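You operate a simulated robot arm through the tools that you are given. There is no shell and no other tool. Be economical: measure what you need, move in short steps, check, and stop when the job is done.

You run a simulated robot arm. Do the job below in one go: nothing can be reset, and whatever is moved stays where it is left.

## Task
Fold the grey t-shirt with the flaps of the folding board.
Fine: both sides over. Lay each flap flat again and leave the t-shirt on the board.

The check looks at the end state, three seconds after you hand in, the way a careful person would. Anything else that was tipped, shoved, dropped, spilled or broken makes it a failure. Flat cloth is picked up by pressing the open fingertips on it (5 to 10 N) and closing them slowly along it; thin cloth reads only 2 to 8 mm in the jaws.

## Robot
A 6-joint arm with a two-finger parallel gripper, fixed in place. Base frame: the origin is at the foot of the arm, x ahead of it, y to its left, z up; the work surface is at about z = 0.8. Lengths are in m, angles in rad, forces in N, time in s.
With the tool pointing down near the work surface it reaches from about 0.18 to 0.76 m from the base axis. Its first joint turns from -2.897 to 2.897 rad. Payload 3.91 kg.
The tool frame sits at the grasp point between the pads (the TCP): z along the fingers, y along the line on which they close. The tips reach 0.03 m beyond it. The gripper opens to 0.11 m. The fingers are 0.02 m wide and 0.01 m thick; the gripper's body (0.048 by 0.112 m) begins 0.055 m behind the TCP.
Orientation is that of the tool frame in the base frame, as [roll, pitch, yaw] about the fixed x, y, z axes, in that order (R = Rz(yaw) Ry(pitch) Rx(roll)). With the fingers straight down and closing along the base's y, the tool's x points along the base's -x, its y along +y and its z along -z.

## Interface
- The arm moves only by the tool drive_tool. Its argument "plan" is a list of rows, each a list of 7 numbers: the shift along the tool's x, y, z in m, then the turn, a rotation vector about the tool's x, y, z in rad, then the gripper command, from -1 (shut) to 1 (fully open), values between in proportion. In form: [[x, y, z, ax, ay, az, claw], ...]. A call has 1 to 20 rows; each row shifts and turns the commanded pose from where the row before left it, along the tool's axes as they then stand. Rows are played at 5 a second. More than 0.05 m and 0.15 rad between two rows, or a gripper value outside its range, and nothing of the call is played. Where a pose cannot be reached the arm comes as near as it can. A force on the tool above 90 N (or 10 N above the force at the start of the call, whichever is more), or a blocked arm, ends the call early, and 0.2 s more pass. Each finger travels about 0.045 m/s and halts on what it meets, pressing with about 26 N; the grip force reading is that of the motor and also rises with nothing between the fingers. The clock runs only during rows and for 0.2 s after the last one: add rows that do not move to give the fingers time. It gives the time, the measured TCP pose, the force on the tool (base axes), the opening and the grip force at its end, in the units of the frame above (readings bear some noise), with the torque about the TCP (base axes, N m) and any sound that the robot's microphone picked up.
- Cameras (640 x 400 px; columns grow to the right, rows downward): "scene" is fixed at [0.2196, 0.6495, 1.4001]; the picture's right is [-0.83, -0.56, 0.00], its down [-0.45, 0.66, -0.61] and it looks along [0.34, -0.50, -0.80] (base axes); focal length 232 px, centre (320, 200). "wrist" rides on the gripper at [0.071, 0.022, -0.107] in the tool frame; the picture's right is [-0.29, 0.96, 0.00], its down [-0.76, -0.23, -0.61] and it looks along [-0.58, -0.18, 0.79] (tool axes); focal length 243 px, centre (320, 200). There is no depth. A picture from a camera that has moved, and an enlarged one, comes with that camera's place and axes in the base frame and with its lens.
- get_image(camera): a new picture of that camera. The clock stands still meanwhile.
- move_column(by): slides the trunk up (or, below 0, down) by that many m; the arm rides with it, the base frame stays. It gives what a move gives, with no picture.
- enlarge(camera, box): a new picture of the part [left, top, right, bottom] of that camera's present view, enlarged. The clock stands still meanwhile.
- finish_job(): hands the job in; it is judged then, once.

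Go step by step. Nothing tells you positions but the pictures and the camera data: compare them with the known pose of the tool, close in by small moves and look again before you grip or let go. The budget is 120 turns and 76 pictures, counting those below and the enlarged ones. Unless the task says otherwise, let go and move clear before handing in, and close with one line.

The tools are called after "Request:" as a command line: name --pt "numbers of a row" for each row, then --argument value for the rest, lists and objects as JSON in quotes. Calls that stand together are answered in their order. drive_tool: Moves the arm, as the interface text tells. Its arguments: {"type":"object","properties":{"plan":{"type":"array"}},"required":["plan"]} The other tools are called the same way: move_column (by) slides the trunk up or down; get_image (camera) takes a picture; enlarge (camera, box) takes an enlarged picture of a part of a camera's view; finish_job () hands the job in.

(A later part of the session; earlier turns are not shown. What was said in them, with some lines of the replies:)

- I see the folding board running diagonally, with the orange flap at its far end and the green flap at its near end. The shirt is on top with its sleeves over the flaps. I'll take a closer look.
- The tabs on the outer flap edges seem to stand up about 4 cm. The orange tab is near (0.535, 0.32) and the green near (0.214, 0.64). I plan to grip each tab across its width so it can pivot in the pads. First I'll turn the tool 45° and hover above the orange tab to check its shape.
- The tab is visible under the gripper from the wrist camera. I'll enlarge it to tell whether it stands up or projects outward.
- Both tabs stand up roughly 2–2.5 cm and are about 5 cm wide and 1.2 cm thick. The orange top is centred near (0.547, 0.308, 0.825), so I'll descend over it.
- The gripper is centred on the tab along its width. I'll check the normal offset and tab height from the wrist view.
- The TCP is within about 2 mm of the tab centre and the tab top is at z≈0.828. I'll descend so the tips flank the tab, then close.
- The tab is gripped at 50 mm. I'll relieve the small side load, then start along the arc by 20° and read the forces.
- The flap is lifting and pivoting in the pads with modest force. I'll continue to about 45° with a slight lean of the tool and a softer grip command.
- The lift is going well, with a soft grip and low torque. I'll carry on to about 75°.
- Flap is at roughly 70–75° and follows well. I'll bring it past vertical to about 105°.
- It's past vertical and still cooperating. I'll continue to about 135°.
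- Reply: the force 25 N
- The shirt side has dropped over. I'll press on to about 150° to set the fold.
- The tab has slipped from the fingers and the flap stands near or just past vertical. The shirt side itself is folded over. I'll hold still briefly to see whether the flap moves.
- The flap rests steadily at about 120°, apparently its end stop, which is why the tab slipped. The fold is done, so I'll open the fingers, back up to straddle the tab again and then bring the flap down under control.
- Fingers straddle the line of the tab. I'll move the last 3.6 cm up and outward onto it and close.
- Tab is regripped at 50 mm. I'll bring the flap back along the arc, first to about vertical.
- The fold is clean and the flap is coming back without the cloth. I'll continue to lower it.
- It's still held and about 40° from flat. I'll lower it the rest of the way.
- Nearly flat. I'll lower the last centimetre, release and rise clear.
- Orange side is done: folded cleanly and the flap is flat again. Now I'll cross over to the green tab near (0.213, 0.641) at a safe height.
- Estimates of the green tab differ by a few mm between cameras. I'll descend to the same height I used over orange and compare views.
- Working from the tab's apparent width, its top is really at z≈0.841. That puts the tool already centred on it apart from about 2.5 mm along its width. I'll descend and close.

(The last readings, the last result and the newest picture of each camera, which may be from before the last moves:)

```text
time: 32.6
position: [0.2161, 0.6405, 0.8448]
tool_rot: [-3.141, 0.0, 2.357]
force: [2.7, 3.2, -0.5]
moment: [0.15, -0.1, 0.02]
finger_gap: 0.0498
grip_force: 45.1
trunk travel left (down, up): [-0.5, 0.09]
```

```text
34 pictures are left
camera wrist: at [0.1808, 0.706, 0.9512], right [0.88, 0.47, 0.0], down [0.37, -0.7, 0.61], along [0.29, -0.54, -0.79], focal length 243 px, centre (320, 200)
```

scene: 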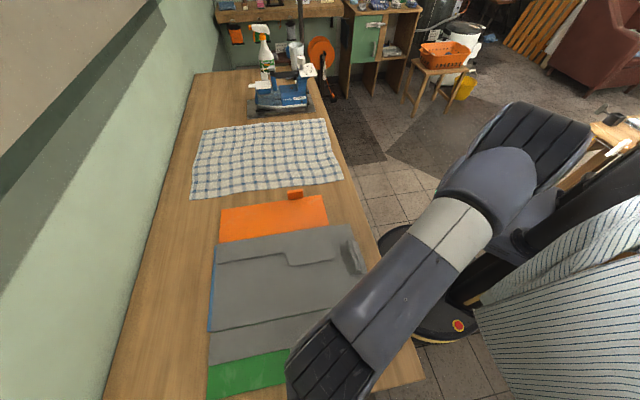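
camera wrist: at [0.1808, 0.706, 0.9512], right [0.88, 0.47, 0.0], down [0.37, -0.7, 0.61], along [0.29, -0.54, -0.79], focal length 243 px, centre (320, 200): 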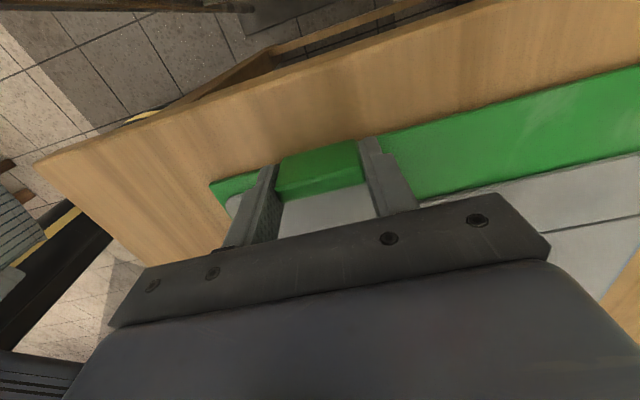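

The green tab is gripped at 50 mm with low side load. I'll start the arc for the first 35°.

Request:
drive_tool --pt "-0.0028 0 -0.0104 0 0.0291 0 -0.3" --pt "-0.0033 0 -0.0103 0 0.0291 0 -0.3" --pt "-0.004 0 -0.01 0 0.0291 0 -0.3" --pt "-0.0045 0 -0.01 0 0.0291 0 -0.3" --pt "-0.005 0 -0.0095 0 0.0291 0 -0.3" --pt "-0.0057 0 -0.0094 0 0.0291 0 -0.3" --pt "-0.0063 0 -0.0089 0 0.0291 0 -0.3"

Request:
get_image --camera "wrist"

Request:
get_image --camera "scene"

```text
time: 34.2
position: [0.2416, 0.6127, 0.9097]
tool_rot: [-3.139, -0.205, 2.355]
force: [-4.4, 0.1, -8.6]
moment: [0.94, 0.6, 0.14]
finger_gap: 0.0496
grip_force: 44.6
trunk travel left (down, up): [-0.5, 0.09]
```

```text
33 pictures are left
camera wrist: at [0.2235, 0.6635, 1.0278], right [0.88, 0.48, -0.06], down [0.45, -0.78, 0.44], along [0.16, -0.41, -0.9], focal length 243 px, centre (320, 200)
```

wrist: 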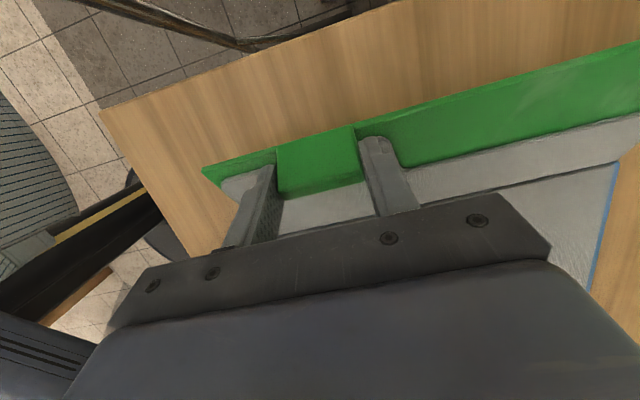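

```text
32 pictures are left
```

scene: 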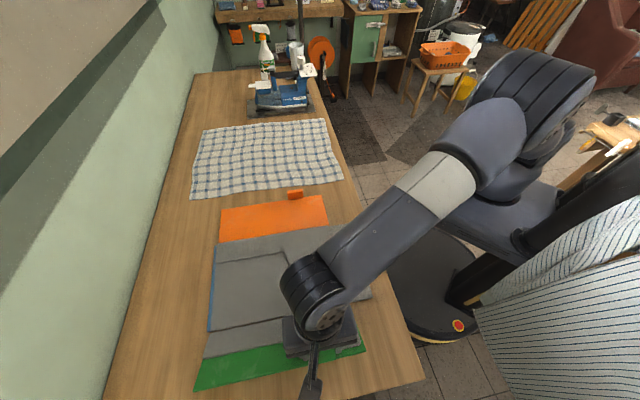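

It's lifting smoothly with low forces. I'll continue to about 70°.

Request:
drive_tool --pt "-0.0067 0 -0.0087 0 0.0291 0 -0.3" --pt "-0.0072 0 -0.0082 0 0.0291 0 -0.3" --pt "-0.0078 0 -0.0078 0 0.0291 0 -0.3" --pt "-0.0081 0 -0.0074 0 0.0291 0 -0.3" --pt "-0.0084 0 -0.007 0 0.0291 0 -0.3" --pt "-0.009 0 -0.0064 0 0.0291 0 -0.3" --pt "-0.0092 0 -0.006 0 0.0291 0 -0.3"

Request:
get_image --camera "wrist"

Request:
get_image --camera "scene"

```text
time: 35.8
position: [0.2913, 0.5653, 0.9424]
tool_rot: [-3.142, -0.405, 2.358]
force: [-9.0, 2.8, -1.9]
moment: [0.64, 1.14, 0.09]
finger_gap: 0.0495
grip_force: 45.2
trunk travel left (down, up): [-0.5, 0.09]
```

```text
31 pictures are left
camera wrist: at [0.2899, 0.597, 1.0678], right [0.87, 0.49, -0.12], down [0.5, -0.83, 0.26], along [0.03, -0.28, -0.96], focal length 243 px, centre (320, 200)
```

wrist: 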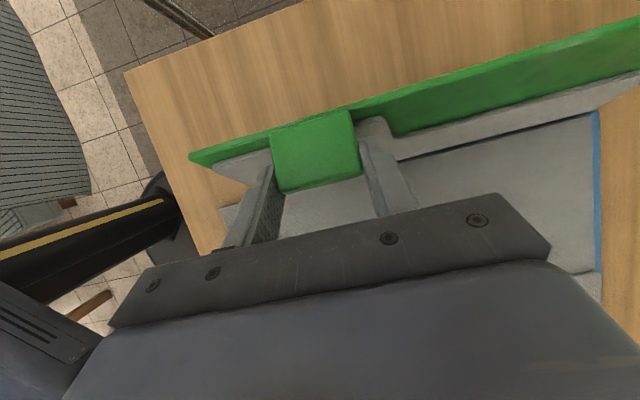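

```text
30 pictures are left
```

scene: 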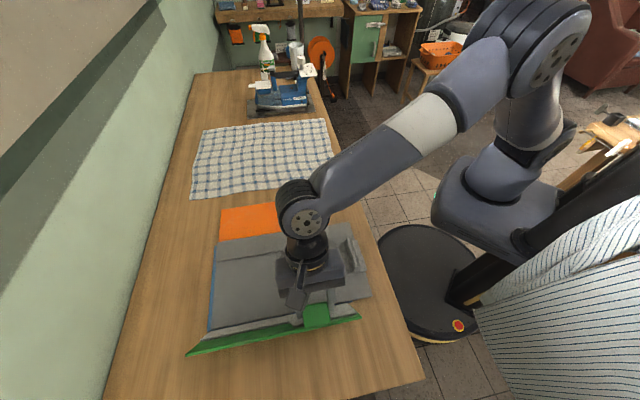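

Flap is near 75° and the sleeve is riding along. I'll go past vertical to about 105°.

Request:
drive_tool --pt "-0.0097 0 -0.0055 0 0.0291 0 -0.3" --pt "-0.0099 0 -0.005 0 0.0291 0 -0.3" --pt "-0.0101 0 -0.0043 0 0.0291 0 -0.3" --pt "-0.0105 0 -0.0039 0 0.0291 0 -0.3" --pt "-0.0105 0 -0.0031 0 0.0291 0 -0.3" --pt "-0.0108 0 -0.0027 0 0.0291 0 -0.3"

Request:
get_image --camera "wrist"

Request:
get_image --camera "scene"

```text
time: 37.2
position: [0.3391, 0.5183, 0.936]
tool_rot: [-3.14, -0.582, 2.354]
force: [-6.5, -4.0, -1.6]
moment: [-0.27, 0.36, 0.29]
finger_gap: 0.0496
grip_force: 33.1
trunk travel left (down, up): [-0.5, 0.09]
```

```text
29 pictures are left
camera wrist: at [0.3532, 0.5339, 1.0628], right [0.85, 0.5, -0.16], down [0.52, -0.85, 0.09], along [-0.09, -0.16, -0.98], focal length 243 px, centre (320, 200)
```

wrist: 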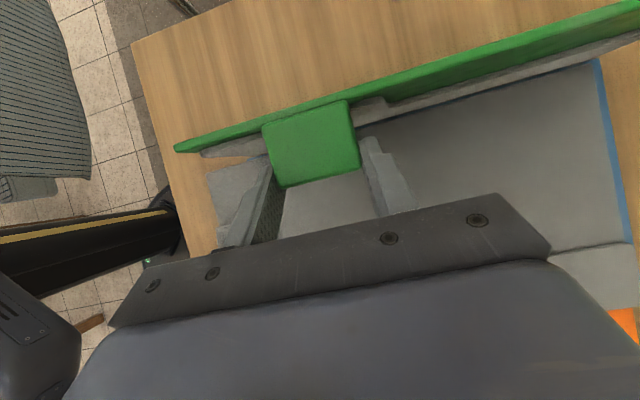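

```text
28 pictures are left
```

scene: 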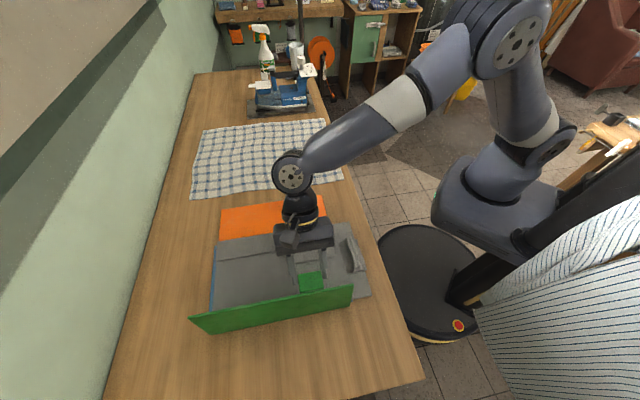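

Past vertical now at about 100°. Three more steps will bring it to about 115°, just short of the stop.

Request:
drive_tool --pt "-0.0109 0 -0.0019 0 0.0291 0 -0.3" --pt "-0.0111 0 -0.0014 0 0.0291 0 -0.3" --pt "-0.011 0 -0.0009 0 0.0291 0 -0.3" --pt "0 0 0 0 0 0 -0.3" --pt "0 0 0 0 0 0 -0.3"

Request:
get_image --camera "wrist"

Request:
enlarge --camera "scene" --box '[180, 200, 404, 340]'

```text
time: 38.4
position: [0.3571, 0.4982, 0.9206]
tool_rot: [3.14, -0.668, 2.354]
force: [-7.1, -8.3, -2.4]
moment: [-0.42, 0.02, 0.09]
finger_gap: 0.0491
grip_force: 45.2
trunk travel left (down, up): [-0.5, 0.09]
```

```text
27 pictures are left
camera wrist: at [0.3814, 0.5056, 1.0476], right [0.84, 0.51, -0.18], down [0.52, -0.85, 0.01], along [-0.15, -0.1, -0.98], focal length 243 px, centre (320, 200)
```

wrist: 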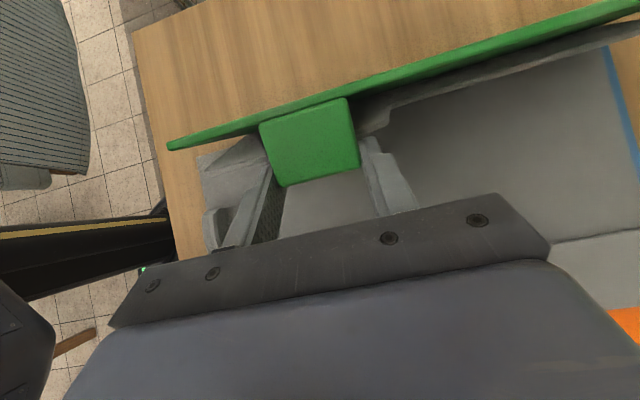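

```text
2.86 times, centred on (292, 270) of scene
camera zoom: at [0.2196, 0.6495, 1.4001], right [-0.83, -0.56, 0.0], down [-0.45, 0.66, -0.61], along [0.34, -0.5, -0.8], focal length 662 px, centre (400, 0)
```

zoom: 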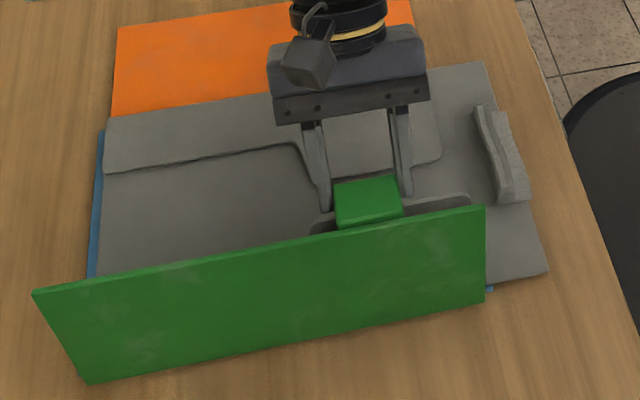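

The cloth still leans on the flap, so I'll go one more step to the stop and wait for it to fall.

Request:
drive_tool --pt "-0.0056 0 -0.0001 0 0.0145 0 -0.3" --pt "-0.0056 0 -0.0001 0 0.0145 0 -0.3" --pt "0 0 0 0 0 0 -0.3" --pt "0 0 0 0 0 0 -0.3" --pt "0 0 0 0 0 0 -0.3" --pt "0 0 0 0 0 0 -0.3"

Request:
get_image --camera "wrist"

Request:
enlarge --camera "scene" --box '[180, 200, 404, 340]'

```text
time: 39.8
position: [0.3635, 0.491, 0.915]
tool_rot: [3.139, -0.701, 2.359]
force: [-7.3, -3.0, 12.8]
moment: [1.06, 1.04, 0.23]
finger_gap: 0.0493
grip_force: 44.7
trunk travel left (down, up): [-0.5, 0.09]
```

```text
25 pictures are left
camera wrist: at [0.3893, 0.497, 1.0412], right [0.83, 0.52, -0.18], down [0.52, -0.85, -0.02], along [-0.17, -0.08, -0.98], focal length 243 px, centre (320, 200)
```

wrist: 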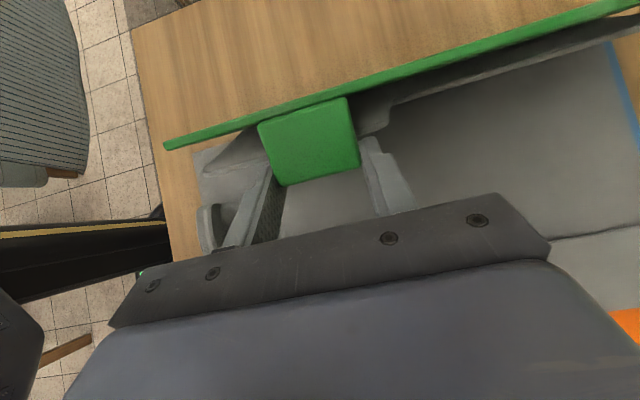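

```text
2.86 times, centred on (292, 270) of scene
camera zoom: at [0.2196, 0.6495, 1.4001], right [-0.83, -0.56, 0.0], down [-0.45, 0.66, -0.61], along [0.34, -0.5, -0.8], focal length 662 px, centre (400, 0)
```

zoom: 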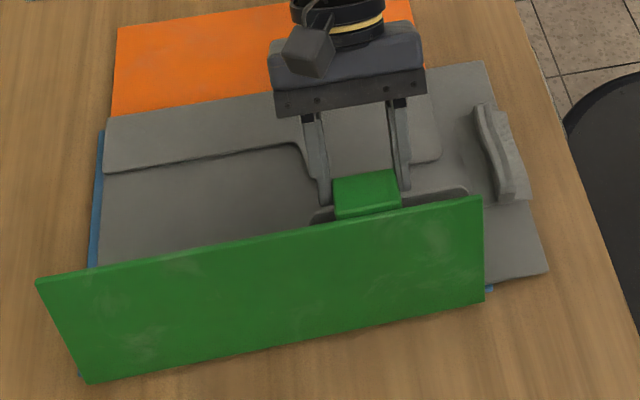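

The flap measures about 115° and the sleeve is still leaning on it. I'll nudge a few degrees more, watching the force.

Request:
drive_tool --pt "-0.0055 0 0.0003 0 0.0145 0 -0.3" --pt "-0.0055 0 0.0004 0 0.0145 0 -0.3" --pt "0 0 0 0 0 0 -0.3" --pt "0 0 0 0 0 0 -0.3" --pt "0 0 0 0 0 0 -0.3"

Request:
enlarge --camera "scene" --box '[180, 200, 404, 340]'

Request:
get_image --camera "wrist"

```text
time: 41.0
position: [0.3693, 0.4852, 0.9056]
tool_rot: [3.138, -0.728, 2.356]
force: [1.9, -0.9, 13.9]
moment: [1.1, 0.61, -0.26]
finger_gap: 0.0493
grip_force: 44.8
trunk travel left (down, up): [-0.5, 0.09]
```

```text
2.86 times, centred on (292, 270) of scene
camera zoom: at [0.2196, 0.6495, 1.4001], right [-0.83, -0.56, 0.0], down [-0.45, 0.66, -0.61], along [0.34, -0.5, -0.8], focal length 662 px, centre (400, 0)
```

zoom: 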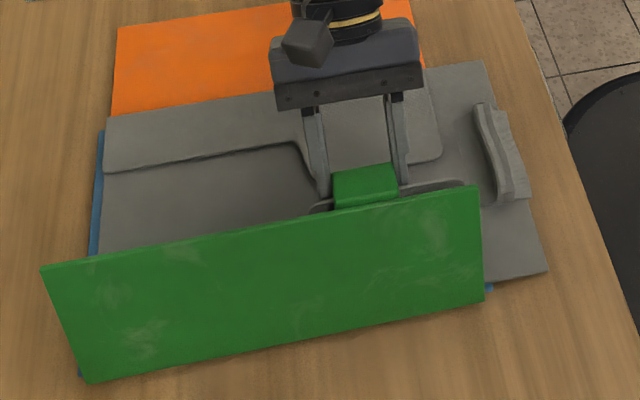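

```text
22 pictures are left
camera wrist: at [0.3982, 0.4882, 1.0322], right [0.83, 0.52, -0.19], down [0.52, -0.85, -0.05], along [-0.19, -0.06, -0.98], focal length 243 px, centre (320, 200)
```

wrist: 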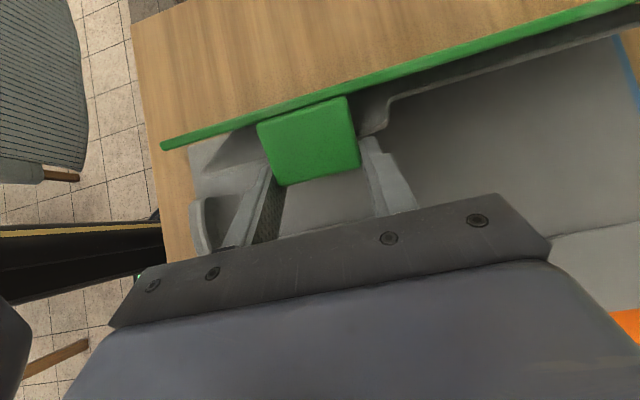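

There's no hard stop yet and forces stay low. I'll continue another 10°.

Request:
drive_tool --pt "-0.0055 0 0.0005 0 0.0145 0 -0.3" --pt "-0.0056 0 0.0006 0 0.0145 0 -0.3" --pt "-0.0055 0 0.0008 0 0.0145 0 -0.3" --pt "-0.0055 0 0.0009 0 0.0145 0 -0.3" --pt "0 0 0 0 0 0 -0.3" --pt "0 0 0 0 0 0 -0.3"

Request:
enlarge --camera "scene" --box '[180, 200, 404, 340]'

```text
time: 42.4
position: [0.3783, 0.4779, 0.8941]
tool_rot: [3.135, -0.791, 2.359]
force: [-14.2, 18.6, 37.6]
moment: [0.5, 0.51, 0.01]
finger_gap: 0.0494
grip_force: 44.8
trunk travel left (down, up): [-0.5, 0.09]
```

```text
2.86 times, centred on (292, 270) of scene
camera zoom: at [0.2196, 0.6495, 1.4001], right [-0.83, -0.56, 0.0], down [-0.45, 0.66, -0.61], along [0.34, -0.5, -0.8], focal length 662 px, centre (400, 0)
```

zoom: 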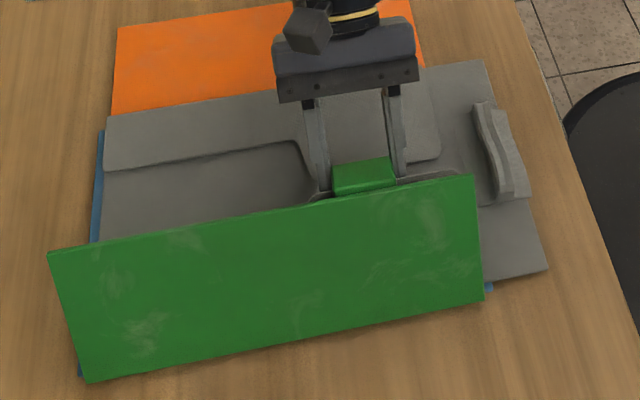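

The stop is reached at about 44 N. I'll back off slightly and look at the cloth.

Request:
drive_tool --pt "0.006 0 -0.0009 0 0 0 -0.3" --pt "0 0 0 0 0 0 -0.3"

Request:
get_image --camera "wrist"

```text
time: 43.0
position: [0.3786, 0.478, 0.892]
tool_rot: [3.14, -0.784, 2.354]
force: [-3.7, 12.4, 19.7]
moment: [-0.03, -0.69, -0.03]
finger_gap: 0.0493
grip_force: 45.3
trunk travel left (down, up): [-0.5, 0.09]
```

```text
20 pictures are left
camera wrist: at [0.4111, 0.4755, 1.0178], right [0.82, 0.53, -0.2], down [0.52, -0.85, -0.11], along [-0.23, -0.02, -0.97], focal length 243 px, centre (320, 200)
```

wrist: 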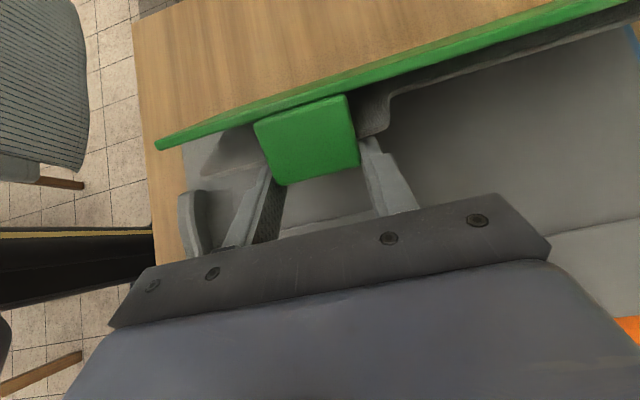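

The cloth may be propped by the fingertips. The flap rests past vertical at its stop, so I'll open, withdraw along the fingers and look underneath.

Request:
drive_tool --pt "0 0 0 0 0 0 0.3" --pt "0 0 0 0 0 0 0.3" --pt "0 0 0 0 0 0 0.3" --pt "0 0 -0.02 0 0 0 0.3" --pt "0 0 -0.03 0 0 0 0.3" --pt "0 0 -0.03 0 0 0 0.3" --pt "0 0 0 0 0 0 0.3" --pt "0 0 0 0 0 0 0.3"

Request:
get_image --camera "wrist"

Request:
enlarge --camera "scene" --box '[180, 200, 404, 340]'

```text
time: 44.8
position: [0.4171, 0.4379, 0.9507]
tool_rot: [3.141, -0.784, 2.356]
force: [-0.3, -0.7, -0.1]
moment: [0.03, -0.03, -0.01]
finger_gap: 0.0715
grip_force: 0.0
trunk travel left (down, up): [-0.5, 0.09]
```

```text
19 pictures are left
camera wrist: at [0.4509, 0.436, 1.0753], right [0.82, 0.53, -0.21], down [0.52, -0.85, -0.11], along [-0.23, -0.02, -0.97], focal length 243 px, centre (320, 200)
```

wrist: 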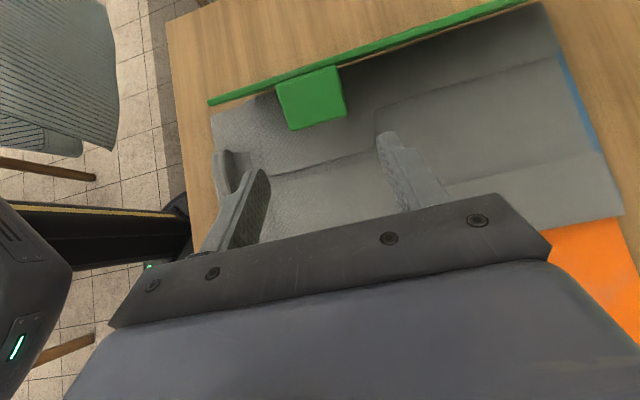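

```text
2.86 times, centred on (292, 270) of scene
camera zoom: at [0.2196, 0.6495, 1.4001], right [-0.83, -0.56, 0.0], down [-0.45, 0.66, -0.61], along [0.34, -0.5, -0.8], focal length 662 px, centre (400, 0)
```

zoom: 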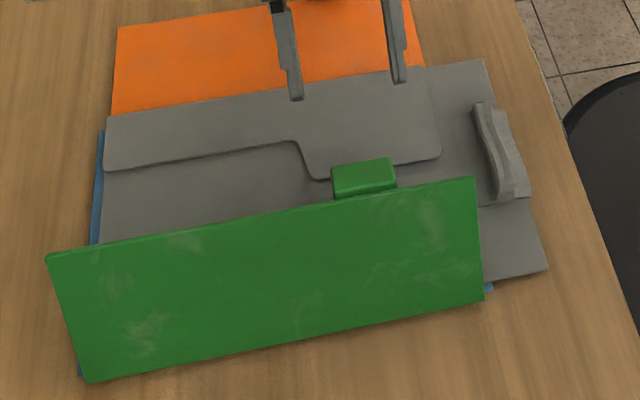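

The sleeve has now fallen flat. I'll go back straight along the fingers, regrip the tab and bring the flap back.

Request:
drive_tool --pt "0 0 0.03 0 0 0 0.3" --pt "0 0 0.03 0 0 0 0.3" --pt "0 0 0.015 0 0 0 0.3" --pt "0 0 0 0 0 0 0.1" --pt "0 0 0 0 0 0 -0.1" --pt "0 0 0 0 0 0 -0.3" --pt "0 0 0 0 0 0 -0.3" --pt "0 0 0 0 0 0 -0.3"

Request:
get_image --camera "wrist"

```text
time: 46.6
position: [0.3797, 0.4763, 0.8985]
tool_rot: [-3.141, -0.785, 2.355]
force: [-0.3, -0.3, -1.7]
moment: [-0.03, -0.09, -0.13]
finger_gap: 0.0496
grip_force: 45.4
trunk travel left (down, up): [-0.5, 0.09]
```

```text
17 pictures are left
camera wrist: at [0.4139, 0.4729, 1.0227], right [0.82, 0.53, -0.21], down [0.52, -0.85, -0.11], along [-0.23, -0.02, -0.97], focal length 243 px, centre (320, 200)
```

wrist: 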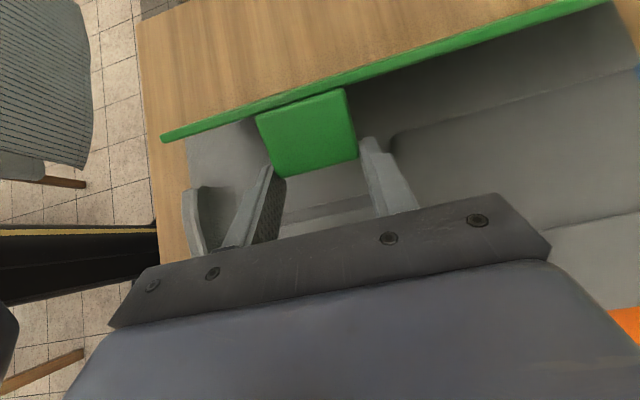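

Regripped at 50 mm. I'll bring the green flap back to about 80° first.

Request:
drive_tool --pt "0.0115 0 -0.0007 0 -0.0314 0 -0.3" --pt "0.0116 0 0 0 -0.0314 0 -0.3" --pt "0.0115 0 0.0006 0 -0.0314 0 -0.3" --pt "0.0115 0 0.0012 0 -0.0314 0 -0.3" --pt "0.0114 0 0.0018 0 -0.0314 0 -0.3" --pt "0.0113 0 0.0024 0 -0.0314 0 -0.3" --pt "0.0112 0 0.0029 0 -0.0314 0 -0.3" --pt "0.011 0 0.0035 0 -0.0314 0 -0.3"

Request:
get_image --camera "wrist"

Request:
enlarge --camera "scene" --box '[170, 200, 410, 350]'

```text
time: 48.4
position: [0.3253, 0.5311, 0.9443]
tool_rot: [3.141, -0.536, 2.354]
force: [6.3, -7.7, 4.6]
moment: [-0.66, -0.96, 0.07]
finger_gap: 0.0495
grip_force: 44.9
trunk travel left (down, up): [-0.5, 0.09]
```

```text
16 pictures are left
camera wrist: at [0.3356, 0.551, 1.0713], right [0.85, 0.5, -0.15], down [0.52, -0.84, 0.14], along [-0.06, -0.19, -0.98], focal length 243 px, centre (320, 200)
```

wrist: 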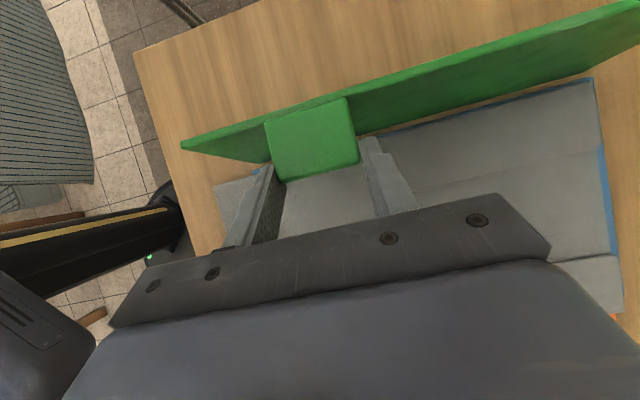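

```text
2.67 times, centred on (290, 275) of scene
camera zoom: at [0.2196, 0.6495, 1.4001], right [-0.83, -0.56, 0.0], down [-0.45, 0.66, -0.61], along [0.34, -0.5, -0.8], focal length 618 px, centre (400, 0)
```

zoom: 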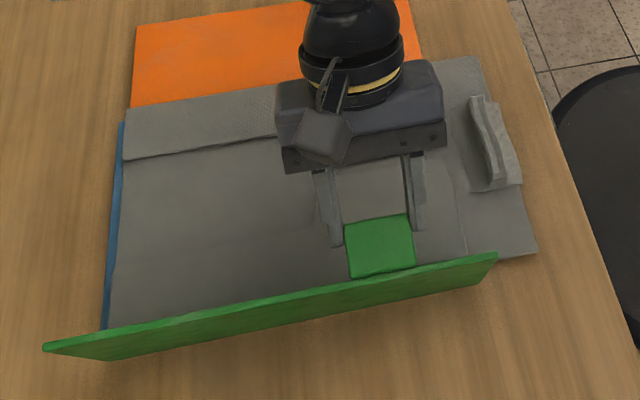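

The cloth stayed folded and only the flap is coming along. I'll keep lowering.

Request:
drive_tool --pt "0.0108 0 0.0041 0 -0.0314 0 -0.3" --pt "0.0105 0 0.0046 0 -0.0314 0 -0.3" --pt "0.0102 0 0.0052 0 -0.0314 0 -0.3" --pt "0.0099 0 0.0057 0 -0.0314 0 -0.3" --pt "0.0096 0 0.0062 0 -0.0314 0 -0.3" --pt "0.0092 0 0.0067 0 -0.0314 0 -0.3" --pt "0.0089 0 0.0072 0 -0.0314 0 -0.3" --pt "0.0084 0 0.0076 0 -0.0314 0 -0.3" --pt "0.008 0 0.008 0 -0.0314 0 -0.3"

Request:
get_image --camera "wrist"

```text
time: 50.4
position: [0.2545, 0.5986, 0.9271]
tool_rot: [3.141, -0.251, 2.356]
force: [5.6, -11.3, -1.6]
moment: [-1.06, -0.75, 0.16]
finger_gap: 0.0493
grip_force: 45.0
trunk travel left (down, up): [-0.5, 0.09]
```

```text
14 pictures are left
camera wrist: at [0.2412, 0.6457, 1.0474], right [0.88, 0.48, -0.07], down [0.46, -0.79, 0.4], along [0.13, -0.38, -0.91], focal length 243 px, centre (320, 200)
```

wrist: 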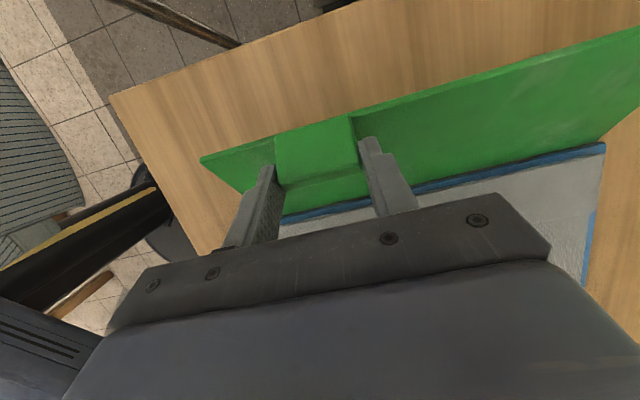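

About 40° remain. I'll lower another 35°.

Request:
drive_tool --pt "0.0075 0 0.0084 0 -0.0314 0 -0.3" --pt "0.0071 0 0.0088 0 -0.0314 0 -0.3" --pt "0.0066 0 0.0091 0 -0.0314 0 -0.3" --pt "0.006 0 0.0095 0 -0.0314 0 -0.3" --pt "0.0055 0 0.0097 0 -0.0314 0 -0.3" --pt "0.005 0 0.01 0 -0.0314 0 -0.3" --pt "0.0044 0 0.0102 0 -0.0314 0 -0.3"

Request:
get_image --camera "wrist"

```text
time: 52.0
position: [0.22, 0.6367, 0.8692]
tool_rot: [3.141, -0.033, 2.355]
force: [3.9, -13.2, 3.7]
moment: [-1.28, -0.58, 0.36]
finger_gap: 0.0494
grip_force: 45.1
trunk travel left (down, up): [-0.5, 0.09]
```

```text
13 pictures are left
camera wrist: at [0.1864, 0.7003, 0.9789], right [0.88, 0.47, -0.01], down [0.39, -0.71, 0.58], along [0.27, -0.52, -0.81], focal length 243 px, centre (320, 200)
```

wrist: 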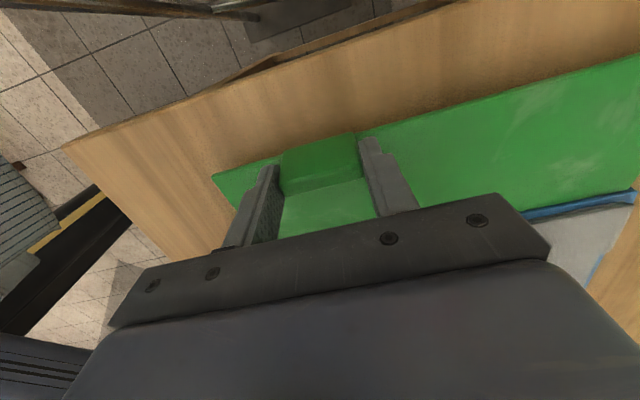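

Almost flat. I'll lower the last 1.7 cm slowly while watching the force.

Request:
drive_tool --pt "0.0022 0 0.006 0 -0.011 0 -0.3" --pt "0.002 0 0.006 0 -0.011 0 -0.3" --pt "0.0015 0 0.004 0 -0.011 0 -0.3" --pt "0 0 0 0 0 0 -0.3"

Request:
get_image --camera "wrist"

```text
time: 53.0
position: [0.214, 0.6412, 0.8565]
tool_rot: [3.14, -0.001, 2.357]
force: [7.1, -10.8, 6.5]
moment: [-0.99, -1.08, 0.1]
finger_gap: 0.0495
grip_force: 45.2
trunk travel left (down, up): [-0.5, 0.09]
```

```text
12 pictures are left
camera wrist: at [0.1796, 0.707, 0.9621], right [0.88, 0.47, 0.0], down [0.37, -0.7, 0.61], along [0.29, -0.54, -0.79], focal length 243 px, centre (320, 200)
```

wrist: 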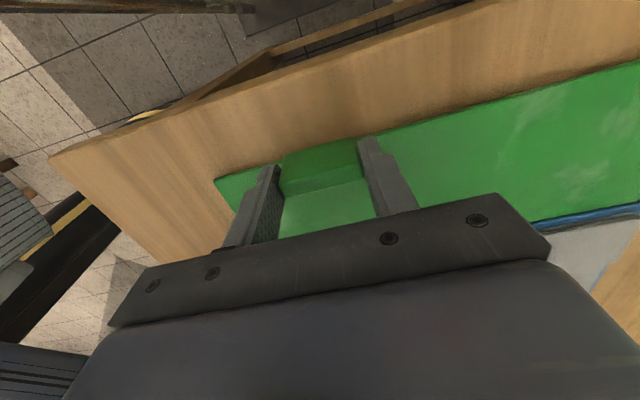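

I'll lower a few more millimetres, release, and rise clear.

Request:
drive_tool --pt "0.0005 0 0.003 0 0 0 -0.3" --pt "0 0 0.003 0 0 0 -0.3" --pt "0 0 0.003 0 0 0 -0.3" --pt "0 0 0 0 0 0 0" --pt "0 0 0 0 0 0 0.3" --pt "0 0 0 0 0 0 0.6" --pt "0 0 0 0 0 0 0.6" --pt "0 0 0 0 0 0 0.6" --pt "0 0 -0.02 0 0 0 0.6" --pt "0 0 -0.04 0 0 0 0.6" --pt "0 0 -0.04 0 0 0 0.6" --pt "0 0 -0.04 0 0 0 0.6" --pt "0 0 -0.03 0 0 0 0.6"

Request:
get_image --camera "wrist"

```text
time: 55.8
position: [0.2162, 0.6409, 1.0161]
tool_rot: [-3.141, 0.0, 2.355]
force: [-0.3, 0.4, 0.2]
moment: [-0.02, -0.01, 0.02]
finger_gap: 0.0879
grip_force: 0.0
trunk travel left (down, up): [-0.5, 0.09]
```

```text
11 pictures are left
camera wrist: at [0.1803, 0.707, 1.122], right [0.88, 0.47, 0.0], down [0.37, -0.7, 0.61], along [0.29, -0.54, -0.79], focal length 243 px, centre (320, 200)
```

wrist: 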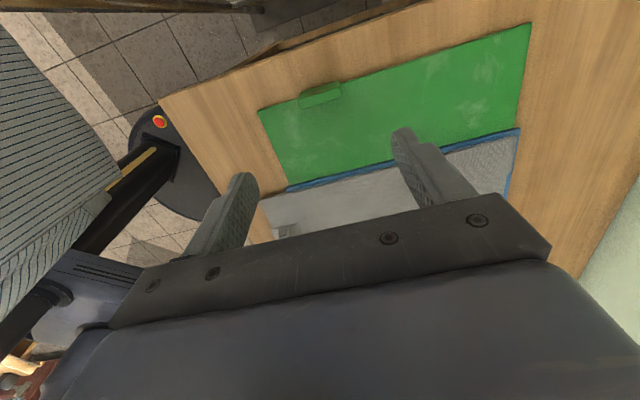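

Green flap is flat. I'll move the arm away across at height and check the result.

Request:
drive_tool --pt "-0.042 0 -0.01 0 0 0 0.6" --pt "-0.042 0 -0.01 0 0 0 0.6" --pt "-0.042 0 -0.01 0 0 0 0.6" --pt "-0.042 0 -0.01 0 0 0 0.6" --pt "-0.042 0 -0.01 0 0 0 0.6" --pt "-0.042 0 -0.01 0 0 0 0.6" --pt "-0.042 0 -0.01 0 0 0 0.6" --pt "-0.042 0 0 0 0 0 0.6" --pt "-0.042 0 0 0 0 0 0.6" --pt "-0.042 0 0 0 0 0 0.6" --pt "-0.042 0 0 0 0 0 0.6" --pt "0 0 0 0 0 0 0.6"

Request:
get_image --camera "scene"

Request:
enlarge --camera "scene" --box '[180, 190, 404, 330]'

Request:
enlarge --camera "scene" --box '[180, 260, 404, 400]'

```text
time: 58.4
position: [0.5399, 0.3138, 1.087]
tool_rot: [-3.141, 0.0, 2.357]
force: [-0.8, 0.3, 0.2]
moment: [0.02, 0.01, 0.0]
finger_gap: 0.088
grip_force: 0.1
trunk travel left (down, up): [-0.5, 0.09]
```

```text
10 pictures are left
```

scene: 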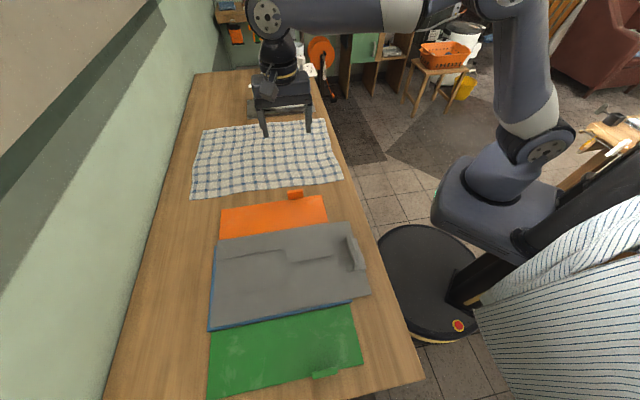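

```text
2.86 times, centred on (292, 260) of scene
camera zoom: at [0.2196, 0.6495, 1.4001], right [-0.83, -0.56, 0.0], down [-0.45, 0.66, -0.61], along [0.34, -0.5, -0.8], focal length 662 px, centre (400, 29)
```

zoom: 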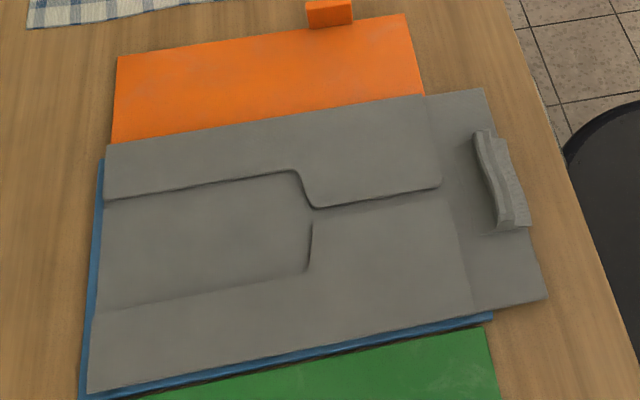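

```text
2.86 times, centred on (292, 330) of scene
camera zoom: at [0.2196, 0.6495, 1.4001], right [-0.83, -0.56, 0.0], down [-0.45, 0.66, -0.61], along [0.34, -0.5, -0.8], focal length 662 px, centre (400, -171)
```

zoom: 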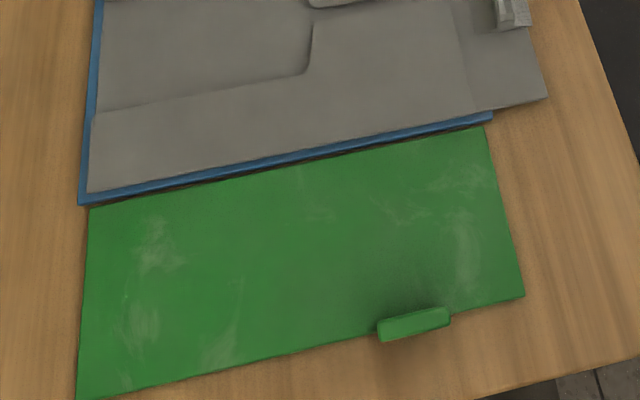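

Both sides are folded over neatly, both flaps lie flat, and the shirt is on the board. Nothing else was disturbed and the arm is clear, so I'm handing in.

Request:
finish_job

```text
The job is handed in.
```

Both sides of the grey t-shirt are folded over, the orange and green flaps are flat again, and the shirt is on the board with the arm clear.
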